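You operate a simulated robot arm through the tools that you are given. There is no shell and no other tool.

You run a simulated robot arm. Do the job below in one go: nothing can be reset, and whatever is moved stays where it is left.

TASK
Grind all the coffee beans medium, then pull the mill's drawer out.
Fine: set the dial and shut the drawer first, so that none is spilt.

The check looks at the end state, three seconds after you hand in, the way a careful person would. Anything else that was tipped, shoved, dropped, spilled or broken makes it a failure.

THE ROBOT
A 6-joint arm with a two-finger parallel gripper, fixed in place. Base frame: the origin is on the floor under the middle of its stand, x ahead of it, y to its left, z up; the work surface is at about z = 0.84. Lengths are in m, angles in rad, forces in N, time in s.
With the tool pointing down near the work surface it reaches from about 0.34 to 0.76 m from the base axis. Its first joint turns from -1.152 to 1.152 rad. Payload 2.45 kg.
The tool frame sits at the grasp point between the pads (the TCP): z along the fingers, y along the line on which they close. The tips reach 0.024 m beyond it. Largest opening 0.068 m; finger width 0.017, thickness 0.01; the body of the gripper, 0.04 by 0.07 m, starts 0.041 m behind the TCP.
Orientation is told as [roll, pitch, yaw] about the base's x, y, z axes, in that order, counted from this pose: with the fingers straight down and closing along the base's y, the tool's x points along the base's -x, its y along +y and its z along -z.

THE INTERFACE
- The arm moves only by the tool apply_moves. Its arguments are lists of equal length, an entry for each row: "translation": the shift along the base's x, y, z in m, a list of three; "rot": the turn, a rotation vector about the base's x, y, z in rad, a list of three; "claw": the finger opening in m, from 0 to 0.068. In form: {"translation": [[tx, ty, tz], ...], "rot": [[rx, ry, rz], ...], "claw": [claw, ...]}. A call has 1 to 20 rows; each row shifts and turns the commanded pose from where the row before left it. Rows are played at 5 a second. More than 0.05 m and 0.15 rad between two rows, or a gripper value outside its range, and nothing of the call is played. Where a pose cannot be reached the arm comes as near as it can. A force on the tool above 40 N (or 10 N above the force at the start of the call, whichever is more), or a blocked arm, ends the call early, and 0.2 s more pass. The fingers move at their own pace (about 0.108 m/s each) and stop on an object; they squeeze with about 30 N. The grip force told is the motor's: it shows also when the fingers shut on nothing. Time passes only in rows, and 0.2 s behind the last, so rows that do not move let the fingers close. The reply holds the time, the measured pose of the TCP, the force on the tool along the base axes, the opening and the grip force, in the units named above and with some noise, with the torque about the TCP (base axes, N m) and any sound that the robot's microphone picked up.
- Cameras (640 x 400 px; columns grow to the right, rows downward): "scene" is fixed at [0.1833, 0.391, 1.4815]; the picture's right is [-0.74, -0.67, 0.00], its down [-0.30, 0.34, -0.89] and it looks along [0.60, -0.66, -0.45] (base axes); focal length 288 px, centre (320, 200). "wrist" rides on the gripper at [0.084, 0.011, -0.075] in the tool frame; the picture's right is [-0.13, 0.99, 0.00], its down [-0.60, -0.08, -0.79] and it looks along [-0.79, -0.10, 0.61] (tool axes); focal length 251 px, centre (320, 200).
- snapshot(camera): a new picture of that camera. It takes no simulated time.
- pixel_to_xyz(camera, pixels): for up to 12 pixels [column, row] of the newest picture of that camera ("zoom" is the newest enlarged one), the place [x, y, z] in the base frame of the surface seen there, good to about 0.003 m, but the place of the scene camera against the robot may be out by one fixed shift of up to 0.025 m in any direction. It takes no simulated time.
- inspect(camera, box): a new picture of the part [left, top, right, bottom] of that camera's present view, enlarged. It takes no simulated time.
- sign_off(): hands the job in; it is judged then, once.

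Open the gripper and draw the arm clear of the work before you hand the job in, unless the task says otherwise.

The tools are called after "Call:" as name(argument=value, ...) on one line, values as JSON. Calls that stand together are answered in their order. apply_moves: Moves the arm, as the interface text tells. Its arguments: {"type":"object","properties":{"translation":{"type":"array","items":{"type":"array","items":{"type":"number"}}},"rot":{"type":"array","items":{"type":"array","items":{"type":"number"}}},"claw":{"type":"array","items":{"type":"number"}}},"required":["translation","rot","claw"]} The other tools are called the same way: snapshot (camera) takes a picture; pixel_to_xyz (camera, pixels) gives the place of the surface under pixels of a picture; inspect (camera, box) takes an enlarged picture of a part of a camera's view; sign_off () hands the job in.

At the start:

```text
time: 0.0
position: [0.5028, 0.0044, 1.2811]
tool_rot: [0.0, -0.002, -0.001]
ft_force: [0.0, 0.4, -0.2]
wrist_torque: [0.0, -0.01, 0.0]
grip_width: 0.068
grip_force: 0.0
```

scene: 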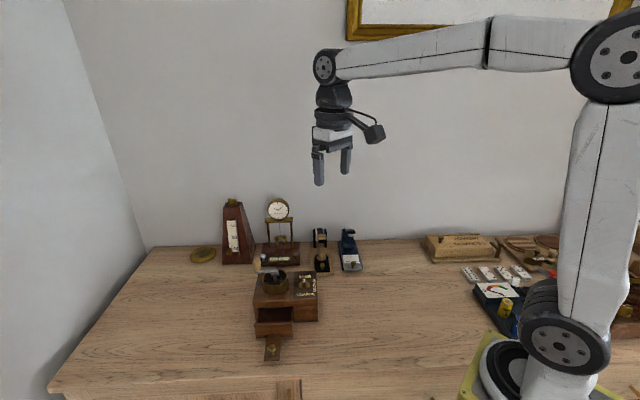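
wrist: 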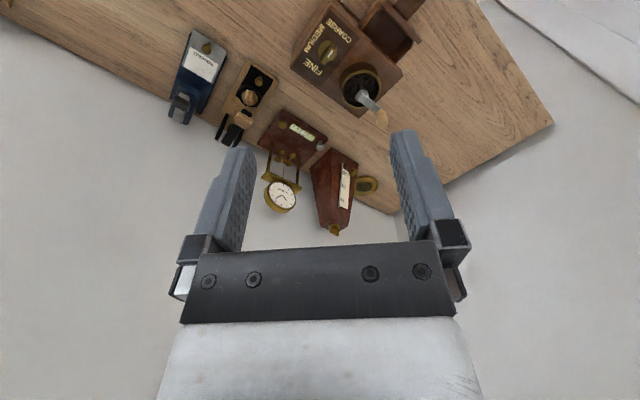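

The scene picture shows the mill around pixel (285, 295) with its drawer open towards (272, 320), and the wrist picture shows a dial with FINE/MEDIUM/COARSE at about (328, 50). I'll enlarge both views.

Call:
inspect(camera="scene", box=[230, 240, 340, 370])

Call:
inspect(camera="wrist", box=[270, 0, 430, 130])

```text
3.08 times, centred on (285, 305) of scene
```

zoom: 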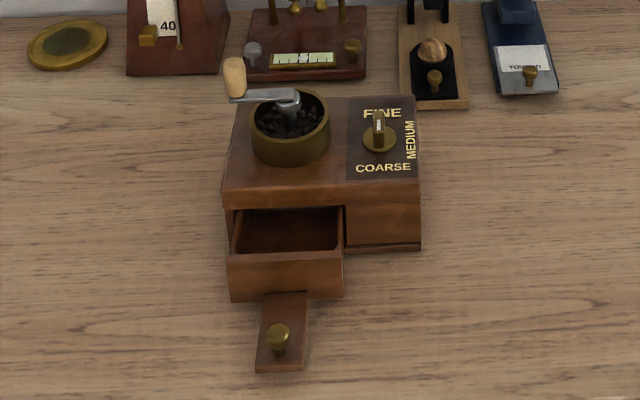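

```text
3.08 times, centred on (350, 65) of wrist
```

zoom: 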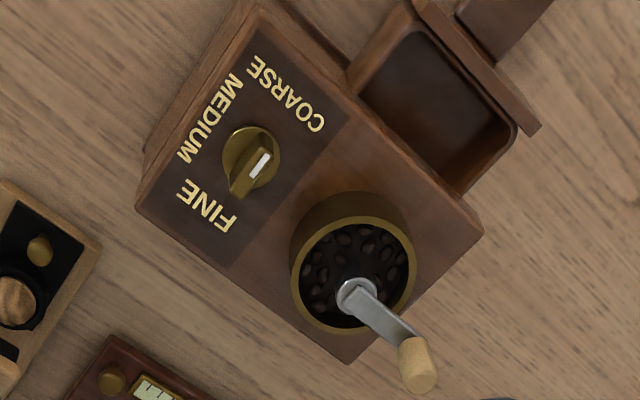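

The dial sits near FINE in the zoom, and the crank's wooden knob is at the wrist zoom (418, 365). I'll ask for the places of the main features in the wrist zoom.

Call:
pixel_to_xyz(camera="zoom", pixels=[[252, 158], [240, 190], [262, 165], [215, 210], [205, 125], [285, 95], [355, 295], [418, 375], [400, 335], [137, 208], [347, 362], [482, 232]])

Call:
snapshot(camera="wrist")

```text
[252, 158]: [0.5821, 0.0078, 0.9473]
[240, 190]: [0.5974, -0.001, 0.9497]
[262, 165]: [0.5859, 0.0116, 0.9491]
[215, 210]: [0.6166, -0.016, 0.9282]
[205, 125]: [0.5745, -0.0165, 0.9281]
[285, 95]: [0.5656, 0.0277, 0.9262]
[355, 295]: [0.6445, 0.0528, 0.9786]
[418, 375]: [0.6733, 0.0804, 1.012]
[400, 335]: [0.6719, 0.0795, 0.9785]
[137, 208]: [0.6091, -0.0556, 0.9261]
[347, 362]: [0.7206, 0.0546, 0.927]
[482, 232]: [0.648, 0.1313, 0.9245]
```

```text
taken
```

wrist: 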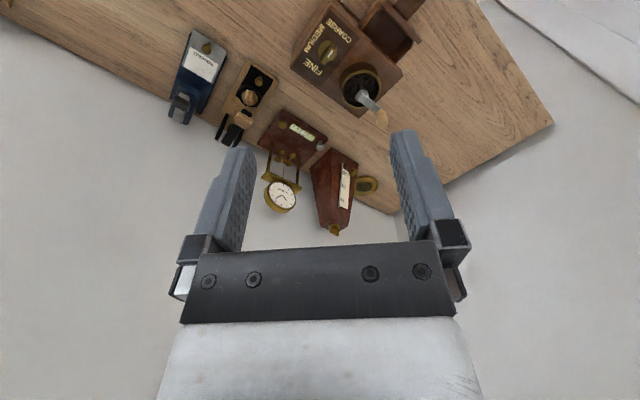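

The mill's back edge runs from about (0.609, -0.056) to (0.721, 0.055), so the drawer opens along (-0.7, 0.7). I'll take a fresh enlarged scene view of the drawer and read its places.

Call:
inspect(camera="scene", box=[245, 255, 335, 365])

```text
3.64 times, centred on (290, 310) of scene
```

zoom: 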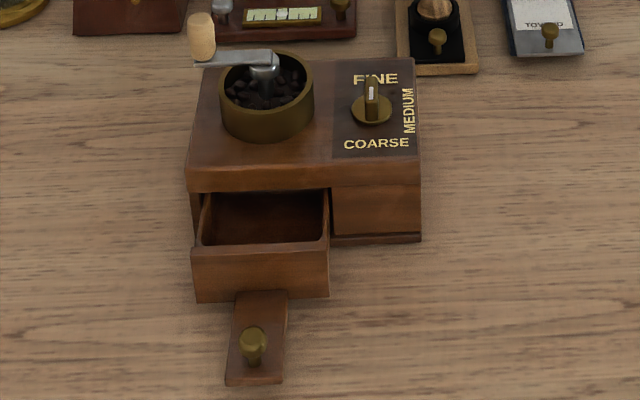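

Call:
pixel_to_xyz(camera="zoom", pixels=[[253, 335], [252, 360], [235, 375], [280, 378], [262, 300], [262, 275], [262, 250], [195, 250], [328, 250], [371, 90], [202, 20], [265, 65]])

Call:
pixel_to_xyz(camera="zoom", pixels=[[375, 215], [420, 185], [188, 190], [330, 190], [413, 62], [203, 60], [250, 330], [255, 370], [260, 215], [260, 395], [371, 110], [268, 95]])

```text
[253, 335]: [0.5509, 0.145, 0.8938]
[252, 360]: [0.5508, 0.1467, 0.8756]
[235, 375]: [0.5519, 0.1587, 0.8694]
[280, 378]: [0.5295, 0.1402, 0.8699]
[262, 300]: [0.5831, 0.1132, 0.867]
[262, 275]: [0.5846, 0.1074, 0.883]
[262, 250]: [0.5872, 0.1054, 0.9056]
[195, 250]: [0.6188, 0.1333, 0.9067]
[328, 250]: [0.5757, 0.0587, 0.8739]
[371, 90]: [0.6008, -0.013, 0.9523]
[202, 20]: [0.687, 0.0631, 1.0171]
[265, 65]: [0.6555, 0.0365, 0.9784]
```

```text
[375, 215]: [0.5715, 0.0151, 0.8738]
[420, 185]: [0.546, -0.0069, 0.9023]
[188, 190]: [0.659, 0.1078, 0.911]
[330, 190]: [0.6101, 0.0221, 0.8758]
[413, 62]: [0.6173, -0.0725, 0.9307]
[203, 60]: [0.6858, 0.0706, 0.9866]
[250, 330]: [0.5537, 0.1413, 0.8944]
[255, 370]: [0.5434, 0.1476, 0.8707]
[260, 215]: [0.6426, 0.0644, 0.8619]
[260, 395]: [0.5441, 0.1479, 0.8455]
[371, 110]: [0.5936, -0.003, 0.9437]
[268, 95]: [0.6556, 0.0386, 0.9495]
```

By comparing points (handle, corners), the scene camera reads about (+0.012, -0.016, +0.005) off against the wrist camera. I'll lower the arm by 0.2 m in free space to see the dial pointer closely.

Call:
apply_moves(translation=[[0, 0, -0.04], [0, 0, -0.04], [0, 0, -0.04], [0, 0, -0.04], [0, 0, -0.04], [0, 0, 0]], rot=[[0, 0, 0], [0, 0, 0], [0, 0, 0], [0, 0, 0], [0, 0, 0], [0, 0, 0]], claw=[0.068, 0.068, 0.068, 0.068, 0.068, 0.068])

Call:
snapshot(camera="wrist")

```text
time: 1.4
position: [0.5038, 0.0084, 1.0784]
tool_rot: [0.0, -0.002, 0.0]
ft_force: [-0.3, -0.8, 0.7]
wrist_torque: [0.01, 0.03, -0.02]
grip_width: 0.0678
grip_force: 0.1
```

```text
taken
```

wrist: 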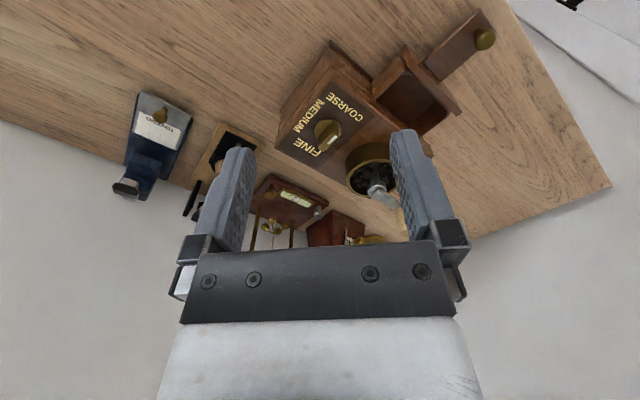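

The mill is now closer, the dial being at about (327, 132) and the drawer knob at (485, 38). I'll enlarge the dial and the drawer areas.

Call:
inspect(camera="wrist", box=[280, 80, 380, 170])

Call:
pixel_to_xyz(camera="wrist", pixels=[[485, 38], [460, 45], [430, 70], [485, 12], [326, 132], [331, 128], [280, 145], [462, 112], [410, 45]])

Call:
inspect(camera="wrist", box=[360, 0, 520, 130])

```text
4.44 times, centred on (330, 125) of wrist
```

zoom: 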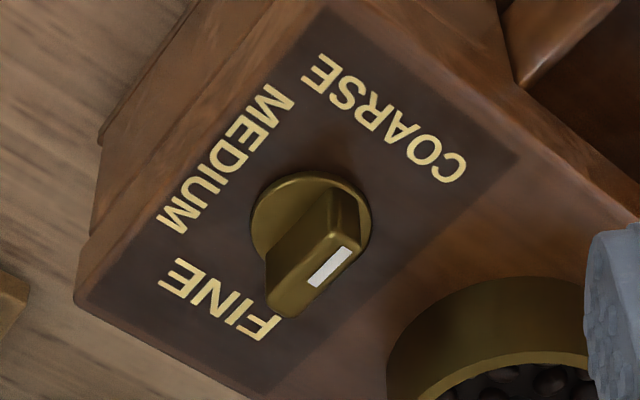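

```text
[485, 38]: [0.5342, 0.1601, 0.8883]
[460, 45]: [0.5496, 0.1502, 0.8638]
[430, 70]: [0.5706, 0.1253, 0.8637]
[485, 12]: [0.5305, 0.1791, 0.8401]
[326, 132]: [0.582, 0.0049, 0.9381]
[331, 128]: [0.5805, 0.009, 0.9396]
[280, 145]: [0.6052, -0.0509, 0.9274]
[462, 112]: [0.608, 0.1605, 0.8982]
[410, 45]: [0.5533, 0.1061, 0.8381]
```

```text
3.08 times, centred on (440, 65) of wrist
```

zoom: 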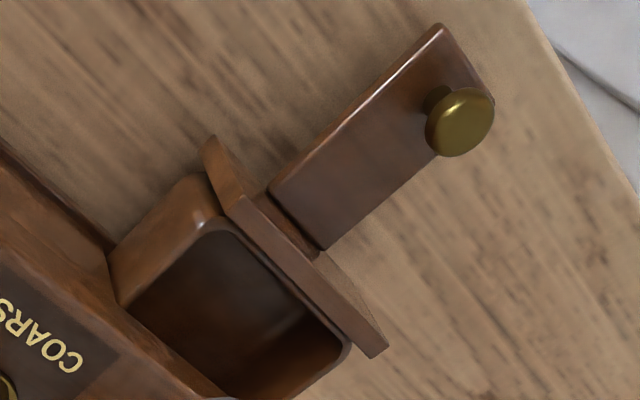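

The bar of the dial lies along the FINE–COARSE line, with a white mark on its top, and I must know which end is the pointer. I'll enlarge the dial further and read its places.

Call:
inspect(camera="wrist", box=[305, 105, 350, 160])

```text
7.27 times, centred on (328, 132) of wrist
```

zoom: 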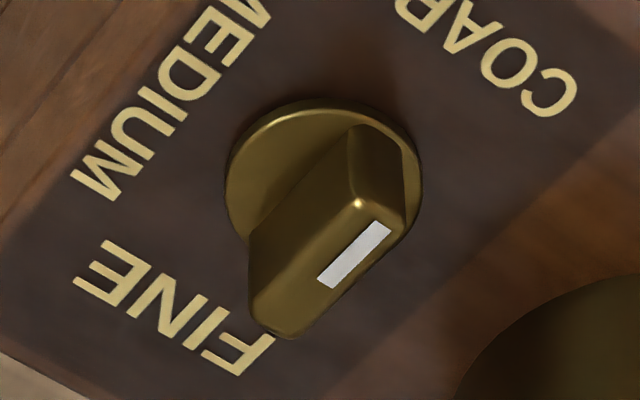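

Call:
pixel_to_xyz(camera="zoom", pixels=[[385, 230], [330, 278], [390, 215], [280, 325], [358, 205], [260, 310], [230, 190], [320, 100], [416, 200], [300, 260], [375, 180], [295, 325]])

```text
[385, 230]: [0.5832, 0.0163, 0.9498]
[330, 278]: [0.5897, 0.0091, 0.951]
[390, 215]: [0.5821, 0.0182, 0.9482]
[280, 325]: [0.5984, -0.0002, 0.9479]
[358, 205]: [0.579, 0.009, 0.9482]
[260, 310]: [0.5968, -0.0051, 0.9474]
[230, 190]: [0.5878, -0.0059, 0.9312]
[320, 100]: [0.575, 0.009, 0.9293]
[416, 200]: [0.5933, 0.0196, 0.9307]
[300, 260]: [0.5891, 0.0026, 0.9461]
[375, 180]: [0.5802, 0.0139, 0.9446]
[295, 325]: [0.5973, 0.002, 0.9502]
```

The white mark spans from (0.583, 0.016) to (0.590, 0.009), which is the COARSE half of the bar (bar centre about (0.589, 0.006)), so the dial seems to point at COARSE. I'll read the neighbouring objects, the cup and the crank to know the clearances.

Call:
inspect(camera="scene", box=[210, 190, 370, 300])

Call:
inspect(camera="wrist", box=[320, 120, 420, 220])

```text
3.64 times, centred on (290, 245) of scene
```

zoom: 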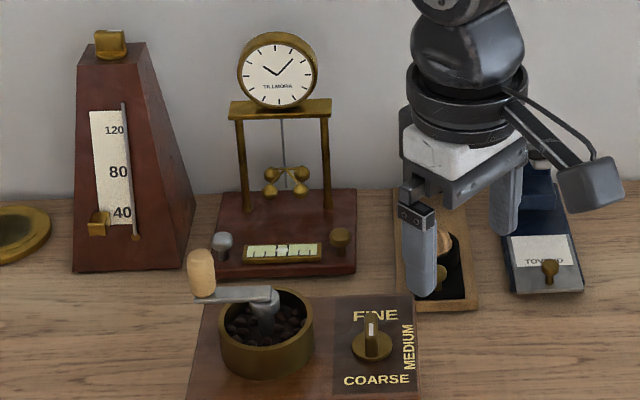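

```text
4.00 times, centred on (370, 170) of wrist
```

zoom: 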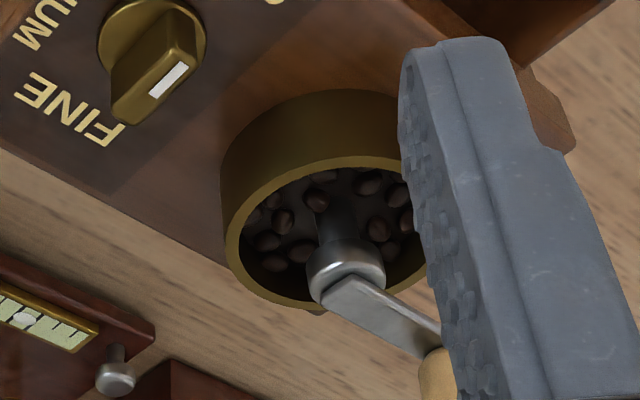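

The clock and metronome stand behind the mill, at scene (280, 230) and (237, 230). I'll take a scene snapshot and read their places, along with the crank and cup from the wrist zoom.

Call:
snapshot(camera="scene")

Call:
pixel_to_xyz(camera="zoom", pixels=[[235, 230], [310, 170], [270, 285], [350, 255], [350, 295], [420, 345], [435, 375], [300, 250], [265, 240], [370, 185], [300, 95], [222, 180]])

Call:
pixel_to_xyz(camera="scene", pixels=[[261, 265], [280, 203], [299, 264], [268, 220], [291, 220], [253, 262], [232, 201], [252, 245], [223, 263], [263, 255], [295, 255], [278, 240]])

```text
taken
```

scene: 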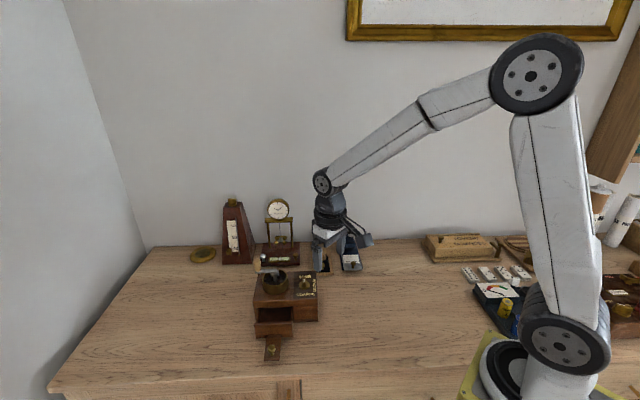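

```text
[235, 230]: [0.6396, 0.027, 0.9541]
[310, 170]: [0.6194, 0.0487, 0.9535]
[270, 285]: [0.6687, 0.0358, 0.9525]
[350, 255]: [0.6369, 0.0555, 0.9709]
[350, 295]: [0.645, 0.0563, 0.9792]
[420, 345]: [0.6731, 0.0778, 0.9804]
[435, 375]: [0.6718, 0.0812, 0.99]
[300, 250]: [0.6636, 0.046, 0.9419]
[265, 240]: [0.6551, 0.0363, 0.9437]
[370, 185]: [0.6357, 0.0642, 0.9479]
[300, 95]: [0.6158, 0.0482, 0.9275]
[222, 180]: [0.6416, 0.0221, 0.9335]
```

```text
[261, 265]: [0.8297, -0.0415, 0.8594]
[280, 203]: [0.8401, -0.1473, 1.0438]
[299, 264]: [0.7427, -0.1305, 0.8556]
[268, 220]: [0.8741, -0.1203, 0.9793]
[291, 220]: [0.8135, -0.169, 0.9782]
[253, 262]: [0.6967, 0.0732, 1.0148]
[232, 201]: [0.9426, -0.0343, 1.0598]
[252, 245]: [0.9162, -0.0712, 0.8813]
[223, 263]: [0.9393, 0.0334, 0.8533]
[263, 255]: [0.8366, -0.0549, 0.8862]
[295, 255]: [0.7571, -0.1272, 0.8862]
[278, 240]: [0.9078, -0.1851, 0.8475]
```

The cup centre comes out near (0.647, 0.054) with a rim radius of 0.028, and the crank handle is near (0.676, 0.081) with its top at about z = 1.015; the clock is far enough behind. I'll go above the dial at (0.588, 0.0065), turning the tool by -45° so that the fingers close across the bar, with a smaller opening to stay off the cup.

Call:
apply_moves(translation=[[0.014, 0, 0], [0.014, -0.001, 0], [0.014, -0.001, 0], [0.014, 0, 0], [0.014, 0, 0], [0.014, 0, 0], [0, 0, 0], [0, 0, 0]], rot=[[0, 0, -0.131], [0, 0, -0.131], [0, 0, -0.131], [0, 0, -0.131], [0, 0, -0.131], [0, 0, -0.13], [0, 0, 0], [0, 0, 0]], claw=[0.032, 0.032, 0.032, 0.032, 0.032, 0.032, 0.032, 0.032])

Call:
snapshot(camera="wrist")

```text
time: 3.2
position: [0.5877, 0.0033, 1.0797]
tool_rot: [-0.001, -0.004, -0.786]
ft_force: [-0.3, 0.5, -0.3]
wrist_torque: [-0.01, 0.03, 0.0]
grip_width: 0.032
grip_force: 0.0
```

```text
taken
```

wrist: 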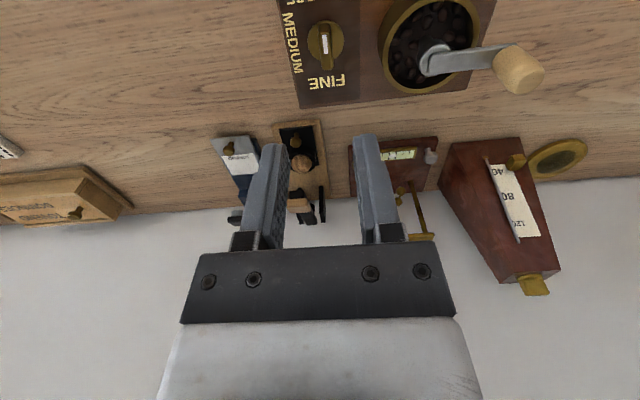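

The wrist view now looks square on the mill with the dial at (325, 45) and the crank arm pointing to the right at (518, 68). I'll enlarge the dial to settle the pointer.

Call:
inspect(camera="wrist", box=[290, 0, 370, 100])

Call:
pixel_to_xyz(camera="wrist", pixels=[[325, 33], [325, 45], [325, 66], [318, 50], [331, 50], [309, 45], [344, 45], [518, 68], [532, 72], [505, 62], [440, 60], [435, 50]])

```text
4.00 times, centred on (330, 50) of wrist
```

zoom: 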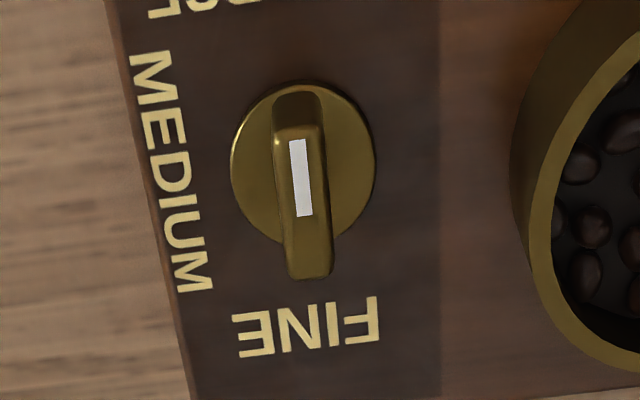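

```text
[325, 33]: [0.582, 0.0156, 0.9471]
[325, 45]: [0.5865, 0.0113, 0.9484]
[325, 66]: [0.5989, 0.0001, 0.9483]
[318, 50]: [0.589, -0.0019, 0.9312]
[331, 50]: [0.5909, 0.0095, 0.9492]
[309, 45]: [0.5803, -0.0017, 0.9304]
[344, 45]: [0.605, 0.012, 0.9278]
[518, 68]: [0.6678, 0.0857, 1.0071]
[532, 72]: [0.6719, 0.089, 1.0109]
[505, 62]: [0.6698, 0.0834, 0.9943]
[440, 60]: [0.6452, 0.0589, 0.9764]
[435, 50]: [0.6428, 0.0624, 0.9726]
```

The mark clearly sits at the COARSE end of the bar, so MEDIUM is a quarter turn counter-clockwise seen from above. I'll shift by about (0.002, 0.005) to centre on the bar and come down to z ≈ 1.0 to check alignment.

Call:
apply_moves(translation=[[0.001, 0.003, -0.02], [0.001, 0.002, -0.02], [0, 0, -0.02], [0, 0, -0.02], [0, 0, 0], [0, 0, 0]], rot=[[0, 0, 0], [0, 0, 0], [0, 0, 0], [0, 0, 0], [0, 0, 0], [0, 0, 0]], claw=[0.032, 0.032, 0.032, 0.032, 0.032, 0.032])

Call:
snapshot(camera="wrist")

Call:
inspect(camera="wrist", box=[260, 60, 400, 200])

```text
time: 4.6
position: [0.5892, 0.008, 1.0003]
tool_rot: [-0.001, 0.001, -0.785]
ft_force: [0.6, -0.3, 0.0]
wrist_torque: [0.0, 0.01, -0.01]
grip_width: 0.0318
grip_force: 0.0
```

```text
taken
```

wrist: 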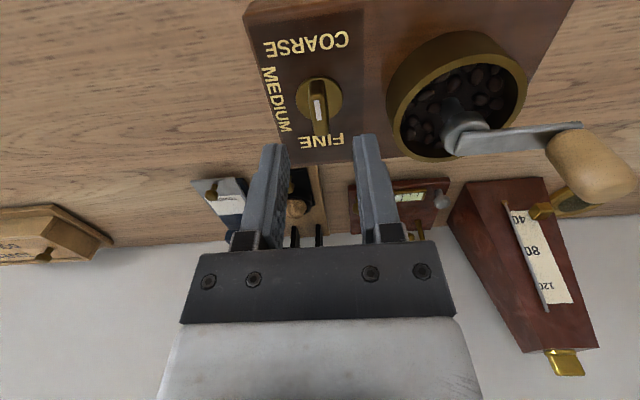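

```text
2.86 times, centred on (330, 130) of wrist
```

zoom: 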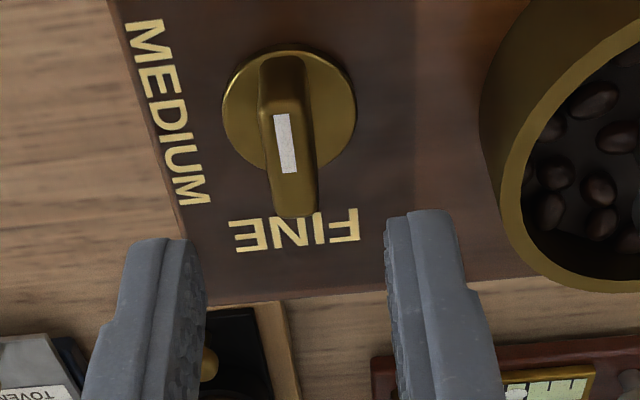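

The bar's top centre is at wrist pixel (320, 116), just where a point straight below the TCP should appear (320, 117). I'll go down 0.040 m and close on the bar.

Call:
apply_moves(translation=[[0, 0, -0.015], [0, 0, -0.015], [0, 0, -0.01], [0, 0, 0], [0, 0, 0], [0, 0, 0], [0, 0, 0]], rot=[[0, 0, 0], [0, 0, 0], [0, 0, 0], [0, 0, 0], [0, 0, 0], [0, 0, 0], [0, 0, 0]], claw=[0.032, 0.032, 0.032, 0.032, 0.018, 0.004, 0.004])

Call:
snapshot(camera="wrist")

```text
time: 6.2
position: [0.5874, 0.0072, 0.9596]
tool_rot: [-0.002, 0.0, -0.785]
ft_force: [-4.8, -7.9, 1.0]
wrist_torque: [-0.09, 0.06, -0.06]
grip_width: 0.01
grip_force: 30.0
```

```text
taken
```

wrist: 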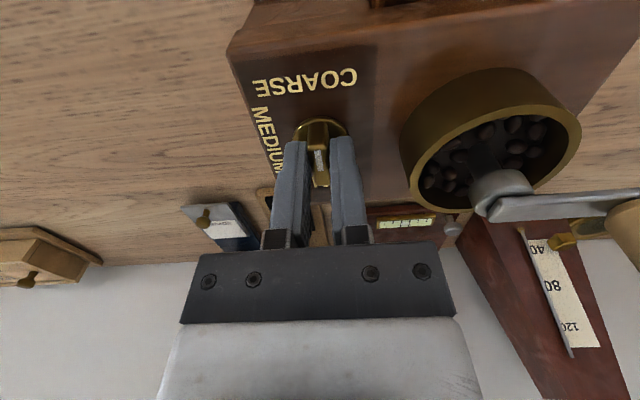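

The fingers hold the bar at 0.010 m, with a side force of about 9 N toward (-0.5, -0.85), so the grip is slightly off centre. I'll ease by a millimetre that way and turn the dial a first 0.26 rad counter-clockwise to see how it responds.

Call:
apply_moves(translation=[[-0.0007, -0.001, 0], [0, 0, 0], [0, 0, 0]], rot=[[0, 0, 0], [0, 0, 0.13], [0, 0, 0.13]], claw=[0.004, 0.004, 0.004])

Call:
inspect(camera="wrist", box=[260, 80, 380, 200])

```text
time: 7.0
position: [0.5886, 0.0066, 0.9607]
tool_rot: [-0.001, -0.001, -0.523]
ft_force: [1.6, 0.8, 0.0]
wrist_torque: [-0.07, 0.09, 0.0]
grip_width: 0.0097
grip_force: 29.8
```

```text
3.33 times, centred on (320, 140) of wrist
```

zoom: 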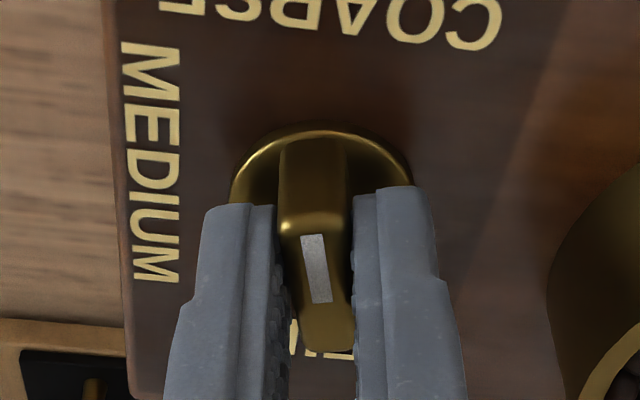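

The dial turned with the fingers at very little force, and the pointer keeps its mark between them. I'll turn the remaining 1.31 rad counter-clockwise.

Call:
apply_moves(translation=[[0, 0, 0], [0, 0, 0], [0, 0, 0], [0, 0, 0], [0, 0, 0], [0, 0, 0], [0, 0, 0], [0, 0, 0], [0, 0, 0], [0, 0, 0], [0, 0, 0]], rot=[[0, 0, 0.131], [0, 0, 0.131], [0, 0, 0.131], [0, 0, 0.131], [0, 0, 0.131], [0, 0, 0.131], [0, 0, 0.131], [0, 0, 0.131], [0, 0, 0.131], [0, 0, 0.131], [0, 0, 0]], claw=[0.004, 0.004, 0.004, 0.004, 0.004, 0.004, 0.004, 0.004, 0.004, 0.004, 0.004])

Call:
snapshot(camera="wrist")

Call:
inspect(camera="scene", box=[230, 240, 340, 370])

```text
time: 9.4
position: [0.5875, 0.006, 0.9613]
tool_rot: [0.002, 0.001, 0.787]
ft_force: [0.6, 0.0, 0.3]
wrist_torque: [-0.46, 0.51, 0.0]
grip_width: 0.0097
grip_force: 29.7
```

```text
taken
```

wrist: 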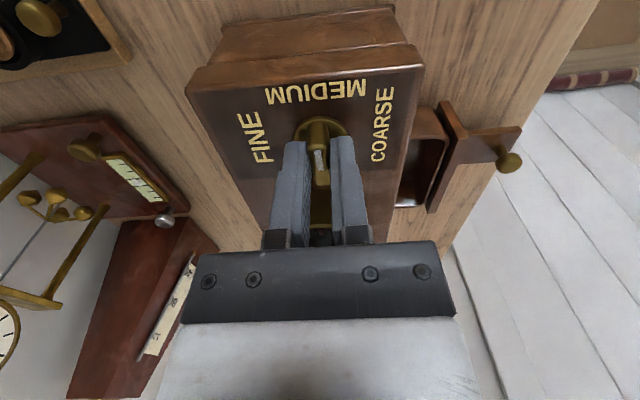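

```text
3.08 times, centred on (285, 305) of scene
```

zoom: 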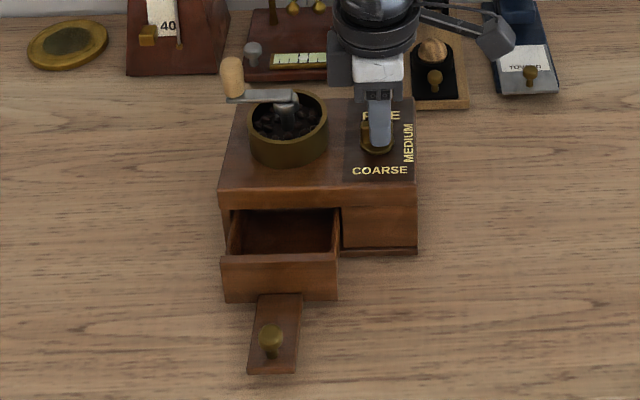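

The bar now lies toward MEDIUM in the wrist view (mark at (320, 160)); the mill seems to have twisted by only a degree or so. I'll open the fingers and rise to check the dial.

Call:
apply_moves(translation=[[0, 0, 0], [0, 0, 0], [0, 0, 0.02], [0, 0, 0.03], [0, 0, 0.03], [0, 0, 0.03], [0, 0, 0]], rot=[[0, 0, 0], [0, 0, 0], [0, 0, 0], [0, 0, 0], [0, 0, 0], [0, 0, 0], [0, 0, 0]], claw=[0.02, 0.032, 0.032, 0.032, 0.032, 0.032, 0.032])

Call:
snapshot(camera="wrist")

Call:
inspect(camera="wrist", box=[250, 0, 400, 110])

Call:
inspect(camera="scene", box=[245, 255, 335, 365])

```text
time: 11.0
position: [0.5878, 0.0092, 1.0716]
tool_rot: [0.0, -0.001, 0.785]
ft_force: [0.3, -0.3, 0.3]
wrist_torque: [-0.03, 0.02, -0.02]
grip_width: 0.0319
grip_force: 0.0
```

```text
taken
```

wrist: 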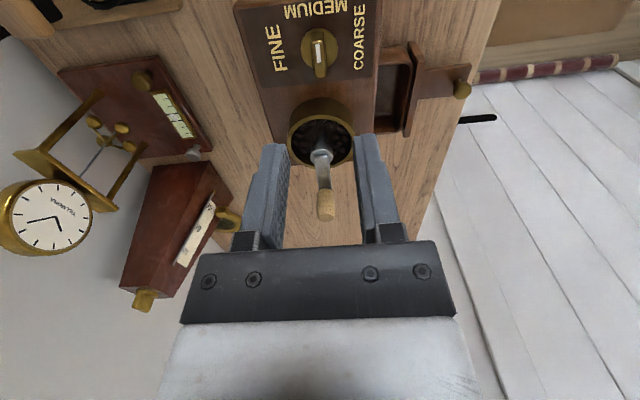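

```text
3.64 times, centred on (325, 55) of wrist
```

zoom: 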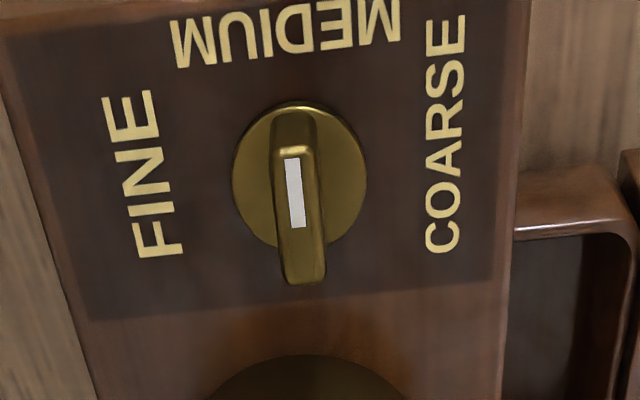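

```text
3.64 times, centred on (290, 310) of scene
```

zoom: 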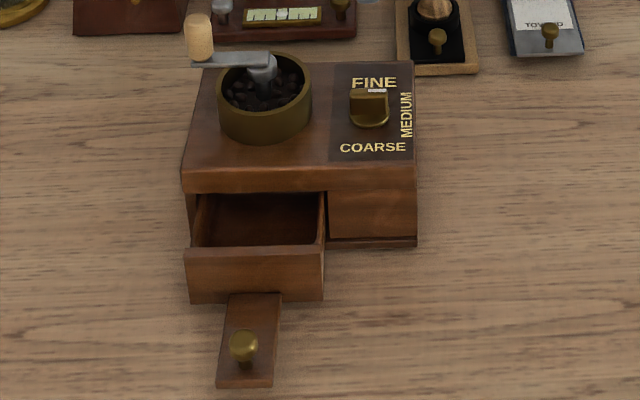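

The dial's mark is now at the MEDIUM side in both views (scene zoom (377, 91)). Next is the drawer: I'll read the knob at wrist (462, 88) and the tongue and front panel.

Call:
pixel_to_xyz(camera="wrist", pixels=[[462, 88], [458, 80], [450, 92], [430, 85], [412, 60], [408, 120], [420, 45], [378, 60], [372, 100], [325, 208], [322, 155]])

```text
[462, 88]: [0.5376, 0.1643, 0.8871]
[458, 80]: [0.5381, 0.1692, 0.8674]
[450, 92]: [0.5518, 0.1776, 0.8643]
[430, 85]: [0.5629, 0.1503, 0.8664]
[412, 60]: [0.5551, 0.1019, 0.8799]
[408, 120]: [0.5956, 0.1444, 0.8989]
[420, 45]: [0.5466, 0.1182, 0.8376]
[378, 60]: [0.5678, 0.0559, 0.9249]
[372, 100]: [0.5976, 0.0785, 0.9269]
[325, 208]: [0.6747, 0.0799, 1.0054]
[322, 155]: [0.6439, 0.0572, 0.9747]
```

The knob head is near (0.538, 0.166, 0.888). I'll move above it, keeping the 45° yaw so that the fingers close along the drawer's sliding line, and look again.

Call:
apply_moves(translation=[[-0.01, 0.032, 0], [-0.01, 0.032, -0.01], [-0.01, 0.032, -0.02], [-0.01, 0.032, -0.02], [-0.009, 0.031, -0.02], [0, 0, 0], [0, 0, 0]], rot=[[0, 0, 0], [0, 0, 0], [0, 0, 0], [0, 0, 0], [0, 0, 0], [0, 0, 0], [0, 0, 0]], claw=[0.034, 0.034, 0.034, 0.034, 0.034, 0.034, 0.034])

Call:
snapshot(camera="wrist")

Call:
inspect(camera="wrist", box=[240, 20, 400, 140])

```text
time: 12.6
position: [0.5405, 0.1651, 1.0008]
tool_rot: [-0.001, -0.002, 0.786]
ft_force: [0.1, -0.1, 0.4]
wrist_torque: [0.03, -0.01, -0.01]
grip_width: 0.0342
grip_force: 0.1
```

```text
taken
```

wrist: 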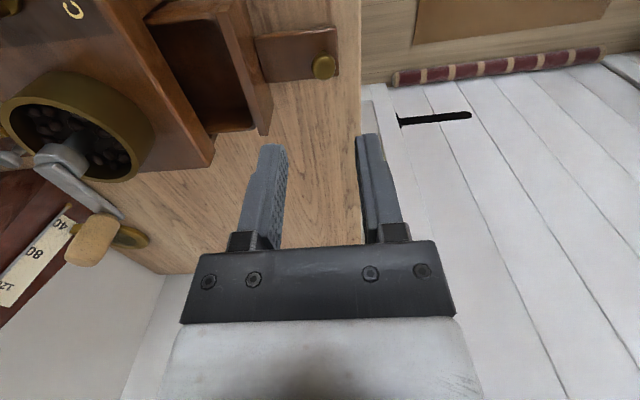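

```text
3.33 times, centred on (320, 80) of wrist
```

zoom: 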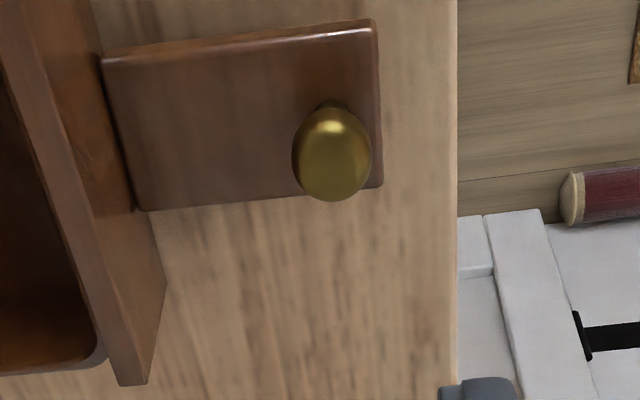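

The knob head centre is at about (323.6, 66.5), 3.6 px right of the point under the TCP, i.e. 2.6 mm along the tool's y. I'll correct that and go down to TCP z ≈ 0.893, with the fingertips about 4 mm above the tongue.

Call:
apply_moves(translation=[[-0.0018, 0.0018, -0.03], [0, 0, -0.03], [0, 0, -0.03], [0, 0, -0.012], [0, 0, -0.005], [0, 0, 0]], rot=[[0, 0, 0], [0, 0, 0], [0, 0, 0], [0, 0, 0], [0, 0, 0], [0, 0, 0]], claw=[0.034, 0.034, 0.034, 0.034, 0.034, 0.034])

Call:
snapshot(camera="wrist")

Call:
inspect(camera="wrist", box=[240, 80, 400, 200])

```text
time: 14.0
position: [0.5371, 0.1673, 0.8941]
tool_rot: [-0.001, -0.001, 0.785]
ft_force: [0.5, -0.7, 0.3]
wrist_torque: [0.02, -0.03, -0.02]
grip_width: 0.0338
grip_force: 0.1
```

```text
taken
```

wrist: 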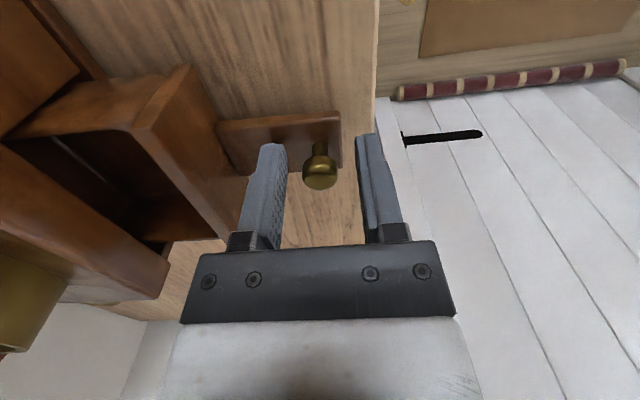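

```text
3.33 times, centred on (320, 140) of wrist
```

zoom: 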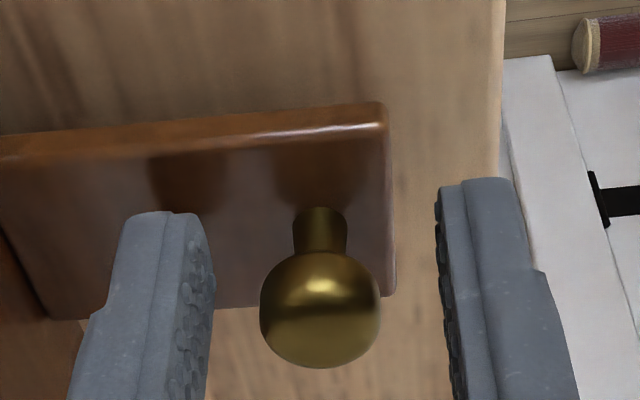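

The knob head is between the fingers (zoom (320, 305)). I'll close on it.

Call:
apply_moves(translation=[[0, 0, 0], [0, 0, 0], [0, 0, 0], [0, 0, 0]], rot=[[0, 0, 0], [0, 0, 0], [0, 0, 0], [0, 0, 0]], claw=[0.025, 0.01, 0.01, 0.01])

Call:
snapshot(camera="wrist")

```text
time: 15.0
position: [0.5378, 0.1676, 0.894]
tool_rot: [0.0, 0.0, 0.786]
ft_force: [0.4, 1.0, -0.4]
wrist_torque: [0.04, 0.02, 0.03]
grip_width: 0.017
grip_force: 29.9
```

```text
taken
```

wrist: 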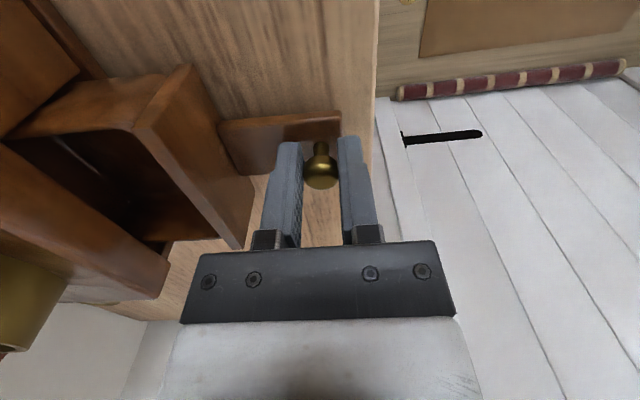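

The knob is held at 0.017 m with little side force, and the tongue runs along the tool's y axis (45°). I'll push the drawer in along (0.707, -0.707) by 0.04 m first.

Call:
apply_moves(translation=[[0.0035, -0.0035, 0], [0.005, -0.005, 0], [0.005, -0.005, 0], [0.005, -0.005, 0], [0.005, -0.005, 0], [0.005, -0.005, 0]], rot=[[0, 0, 0], [0, 0, 0], [0, 0, 0], [0, 0, 0], [0, 0, 0], [0, 0, 0]], claw=[0.01, 0.01, 0.01, 0.01, 0.01, 0.01])

Call:
inspect(camera="scene", box=[245, 255, 335, 365])

```text
time: 16.4
position: [0.5654, 0.1375, 0.8942]
tool_rot: [-0.001, -0.001, 0.785]
ft_force: [-7.7, -7.6, 13.6]
wrist_torque: [-0.11, 0.01, 0.01]
grip_width: 0.017
grip_force: 30.1
```

```text
3.64 times, centred on (290, 310) of scene
```

zoom: 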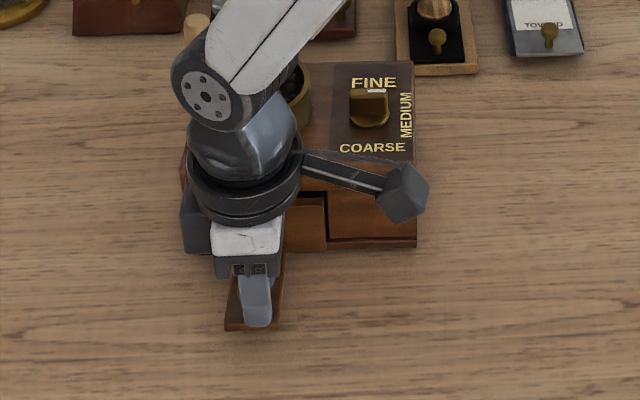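

Drawer went in about 0.04 m, the mill stayed put, but there's a side load of 11 N toward (-,-) and 14 N upward on the tool. I'll relieve by about a millimetre in those directions before going on.

Call:
apply_moves(translation=[[-0.001, -0.001, 0.001], [0, 0, 0]], rot=[[0, 0, 0], [0, 0, 0]], claw=[0.01, 0.01])

Call:
inspect(camera="wrist", box=[160, 40, 400, 240])

```text
time: 17.0
position: [0.5635, 0.138, 0.8943]
tool_rot: [-0.001, -0.001, 0.787]
ft_force: [2.3, 1.6, 0.4]
wrist_torque: [0.14, -0.1, 0.04]
grip_width: 0.0169
grip_force: 30.6
```

```text
2.00 times, centred on (280, 140) of wrist
```

zoom: 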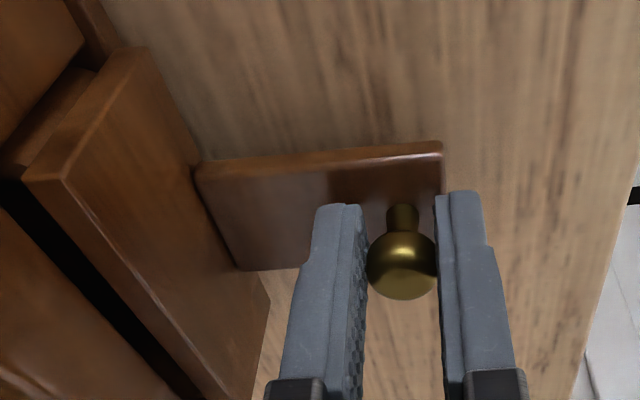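

The load is gone and a gap of roughly 0.013 m still shows between the drawer front and the mill. I'll push on in small steps, reading the force.

Call:
apply_moves(translation=[[0.0025, -0.0027, 0], [0.0025, -0.0027, 0], [0.002, -0.0022, 0], [0, 0, 0]], rot=[[0, 0, 0], [0, 0, 0], [0, 0, 0], [0, 0, 0]], claw=[0.01, 0.01, 0.01, 0.01])

Call:
inspect(camera="wrist", box=[160, 40, 400, 240])

```text
time: 18.0
position: [0.5707, 0.1318, 0.8942]
tool_rot: [0.001, 0.0, 0.782]
ft_force: [-5.3, 7.3, 0.7]
wrist_torque: [0.15, 0.07, 0.05]
grip_width: 0.0171
grip_force: 30.7
```

```text
2.00 times, centred on (280, 140) of wrist
```

zoom: 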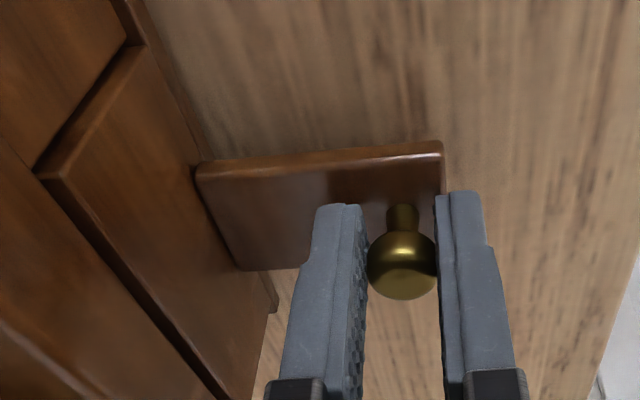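

There is now 9 N of resistance along the slide, where before there was none, and the drawer front looks flush. I'll check in the scene view whether it is shut and the mill still in place.

Call:
inspect(camera="scene", box=[245, 255, 335, 365])

Call:
inspect(camera="wrist", box=[100, 20, 300, 180])

```text
3.64 times, centred on (290, 310) of scene
```

zoom: 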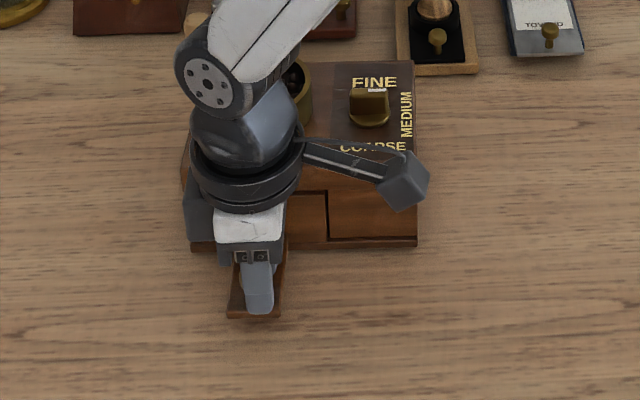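

```text
2.50 times, centred on (200, 100) of wrist
```

zoom: 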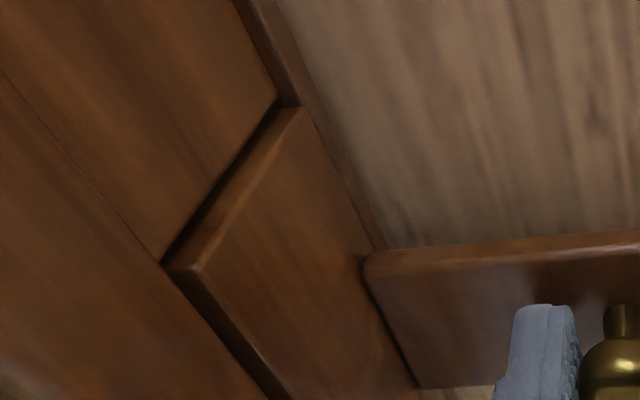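

The drawer front now overlaps the mill's face with only a thin dark line left. I'll push one millimetre more to see whether the resistance rises as at a stop.

Call:
apply_moves(translation=[[0.0007, -0.0007, 0], [0, 0, 0]], rot=[[0, 0, 0], [0, 0, 0]], claw=[0.01, 0.01])

Call:
inspect(camera="wrist", box=[100, 20, 300, 180])

```text
time: 18.6
position: [0.5735, 0.1309, 0.8951]
tool_rot: [-0.002, -0.002, 0.785]
ft_force: [-5.3, 10.9, -0.1]
wrist_torque: [0.14, -0.05, 0.12]
grip_width: 0.0174
grip_force: 30.2
```

```text
2.50 times, centred on (200, 100) of wrist
```

zoom: 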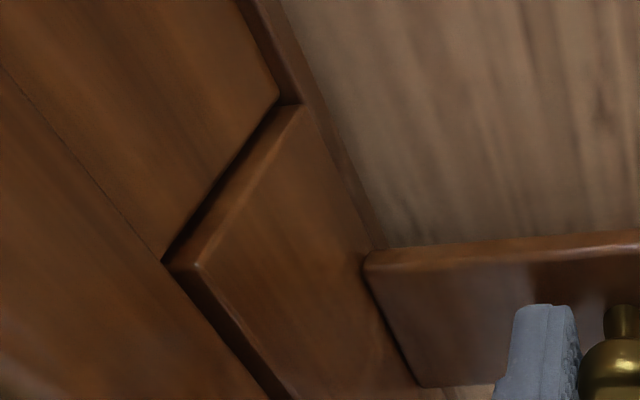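

The relative picture is unchanged while the resistance rose to 12 N, so the drawer is shut at its stop. I'll open the fingers and rise to check.

Call:
apply_moves(translation=[[0, 0, 0], [0, 0, 0], [0, 0, 0.03], [0, 0, 0.04], [0, 0, 0.05], [0, 0, 0.05], [0, 0, 0.03], [0, 0, 0]], rot=[[0, 0, 0], [0, 0, 0], [0, 0, 0], [0, 0, 0], [0, 0, 0], [0, 0, 0], [0, 0, 0], [0, 0, 0]], claw=[0.034, 0.034, 0.034, 0.034, 0.034, 0.034, 0.034, 0.034])

Call:
snapshot(camera="wrist")

Call:
inspect(camera="scene", box=[245, 255, 335, 365])

```text
time: 20.4
position: [0.5724, 0.1284, 1.0955]
tool_rot: [0.0, -0.002, 0.784]
ft_force: [0.3, -0.1, -0.1]
wrist_torque: [0.02, 0.01, 0.02]
grip_width: 0.0341
grip_force: 0.0
```

```text
taken
```

wrist: 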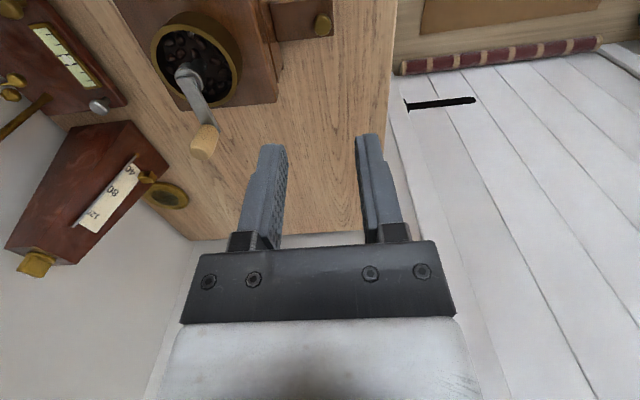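

```text
3.64 times, centred on (290, 310) of scene
```

zoom: 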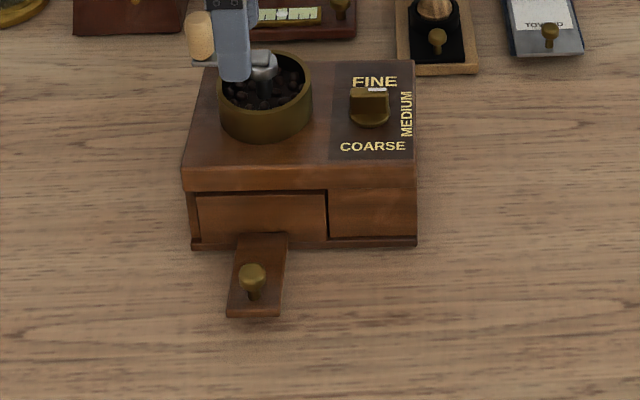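

The drawer is flush and shut, the dial still points to MEDIUM, and the mill has not moved. Next the crank: I'll move above the handle at about (0.676, 0.083), turning the yaw back to 0, and look.

Call:
apply_moves(translation=[[0.0173, -0.0076, 0], [0.0173, -0.0076, 0], [0.0173, -0.0076, 0], [0.0173, -0.0076, 0], [0.0173, -0.0076, 0], [0.0173, -0.0076, 0], [0, 0, 0], [0, 0, 0]], rot=[[0, 0, -0.131], [0, 0, -0.131], [0, 0, -0.131], [0, 0, -0.131], [0, 0, -0.131], [0, 0, -0.131], [0, 0, 0], [0, 0, 0]], claw=[0.04, 0.04, 0.04, 0.04, 0.04, 0.04, 0.04, 0.04])

Call:
snapshot(camera="wrist")

Call:
inspect(camera="wrist", box=[240, 40, 400, 160])

```text
time: 22.2
position: [0.6776, 0.0823, 1.094]
tool_rot: [0.0, -0.003, -0.001]
ft_force: [-0.7, -0.3, 0.5]
wrist_torque: [-0.02, -0.01, 0.0]
grip_width: 0.04
grip_force: 0.1
```

```text
taken
```

wrist: 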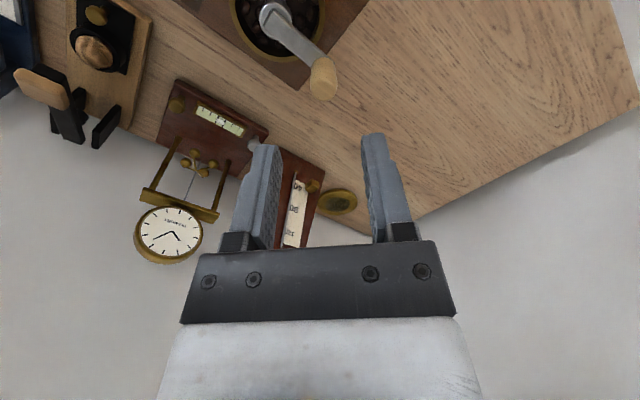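

```text
3.33 times, centred on (320, 100) of wrist
```

zoom: 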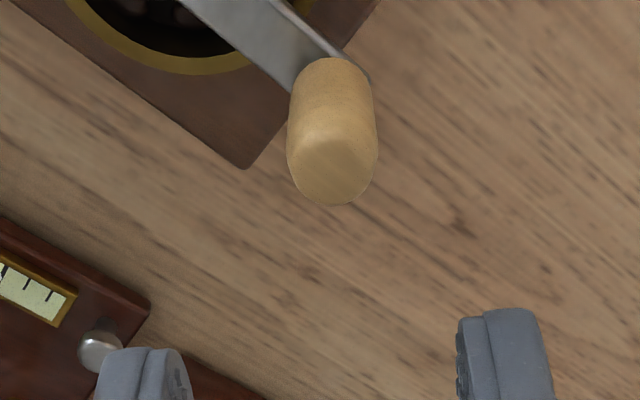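

The handle's top face is at about (323.9, 89.5), 2.5 mm to the +y side of the point under the TCP. I'll read the handle and hub places from this view.

Call:
pixel_to_xyz(camera="wrist", pixels=[[324, 89], [324, 96], [324, 83], [317, 90], [331, 88], [323, 72], [268, 10], [272, 14], [276, 8], [285, 25], [300, 45]])

Call:
inspect(camera="wrist", box=[225, 0, 355, 80])

```text
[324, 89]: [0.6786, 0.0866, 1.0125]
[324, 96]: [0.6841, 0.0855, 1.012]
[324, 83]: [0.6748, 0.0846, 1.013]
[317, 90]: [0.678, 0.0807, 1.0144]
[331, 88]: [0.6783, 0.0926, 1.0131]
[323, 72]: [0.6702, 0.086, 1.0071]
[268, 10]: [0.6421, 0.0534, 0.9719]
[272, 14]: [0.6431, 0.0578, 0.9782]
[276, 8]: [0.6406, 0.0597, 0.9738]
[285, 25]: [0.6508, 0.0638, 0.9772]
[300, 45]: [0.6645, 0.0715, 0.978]
```

```text
4.92 times, centred on (290, 40) of wrist
```

zoom: 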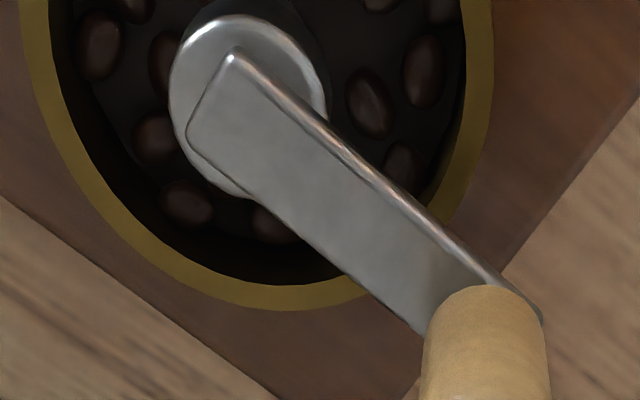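

The handle centre is near (0.6775, 0.0867) with its top at z = 1.013, and the crank axis near (0.648, 0.058), so the crank radius is about 0.041. I'll centre on the handle, go down to TCP z ≈ 1.008 and close.

Call:
apply_moves(translation=[[0.001, 0.0025, -0.02], [0, 0, -0.03], [0, 0, -0.026], [0, 0, -0.01], [0, 0, 0], [0, 0, 0], [0, 0, 0], [0, 0, 0]], rot=[[0, 0, 0], [0, 0, 0], [0, 0, 0], [0, 0, 0], [0, 0, 0], [0, 0, 0], [0, 0, 0], [0, 0, 0]], claw=[0.04, 0.04, 0.04, 0.04, 0.03, 0.01, 0.01, 0.01])

Call:
snapshot(camera="wrist")

```text
time: 24.0
position: [0.6774, 0.0864, 1.0096]
tool_rot: [0.001, -0.002, -0.003]
ft_force: [-1.5, -1.5, 0.5]
wrist_torque: [0.0, -0.12, 0.02]
grip_width: 0.0184
grip_force: 29.9
```

```text
taken
```

wrist: 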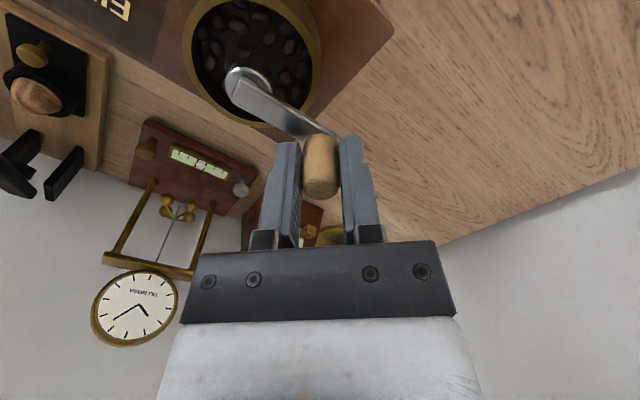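

The handle is held (0.0184 m) at about (0.6774, 0.0867). I'll try 30° of clockwise cranking about (0.648, 0.058) with fixed yaw, and watch forces and sounds.

Call:
apply_moves(translation=[[0.0033, -0.0041, 0], [0.0031, -0.0045, 0], [0.0022, -0.0049, 0], [0.0018, -0.0051, 0]], rot=[[0, 0, 0], [0, 0, 0], [0, 0, 0], [0, 0, 0]], claw=[0.01, 0.01, 0.01, 0.01])

Call:
snapshot(camera="wrist")

Call:
inspect(camera="scene", box=[245, 255, 335, 365])

```text
time: 25.0
position: [0.6885, 0.0681, 1.0092]
tool_rot: [0.001, -0.002, 0.0]
ft_force: [1.2, 1.7, -0.4]
wrist_torque: [-0.03, 0.48, 0.01]
grip_width: 0.0184
grip_force: 30.3
```

```text
taken
```

wrist: 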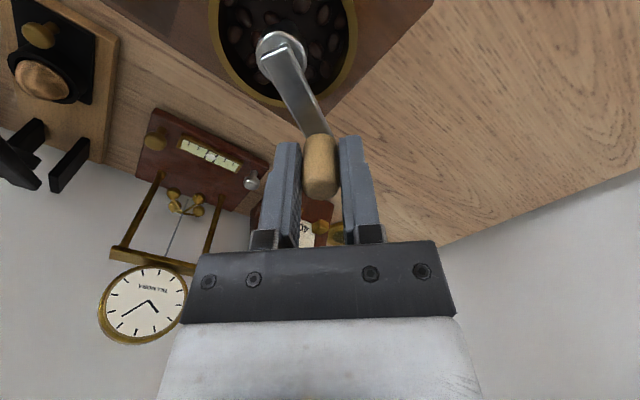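

```text
3.64 times, centred on (290, 310) of scene
```

zoom: 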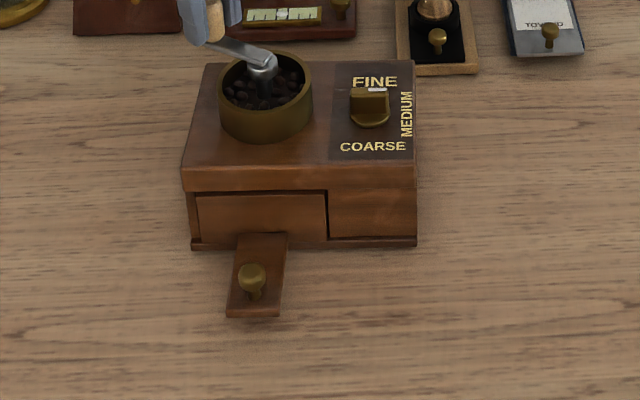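

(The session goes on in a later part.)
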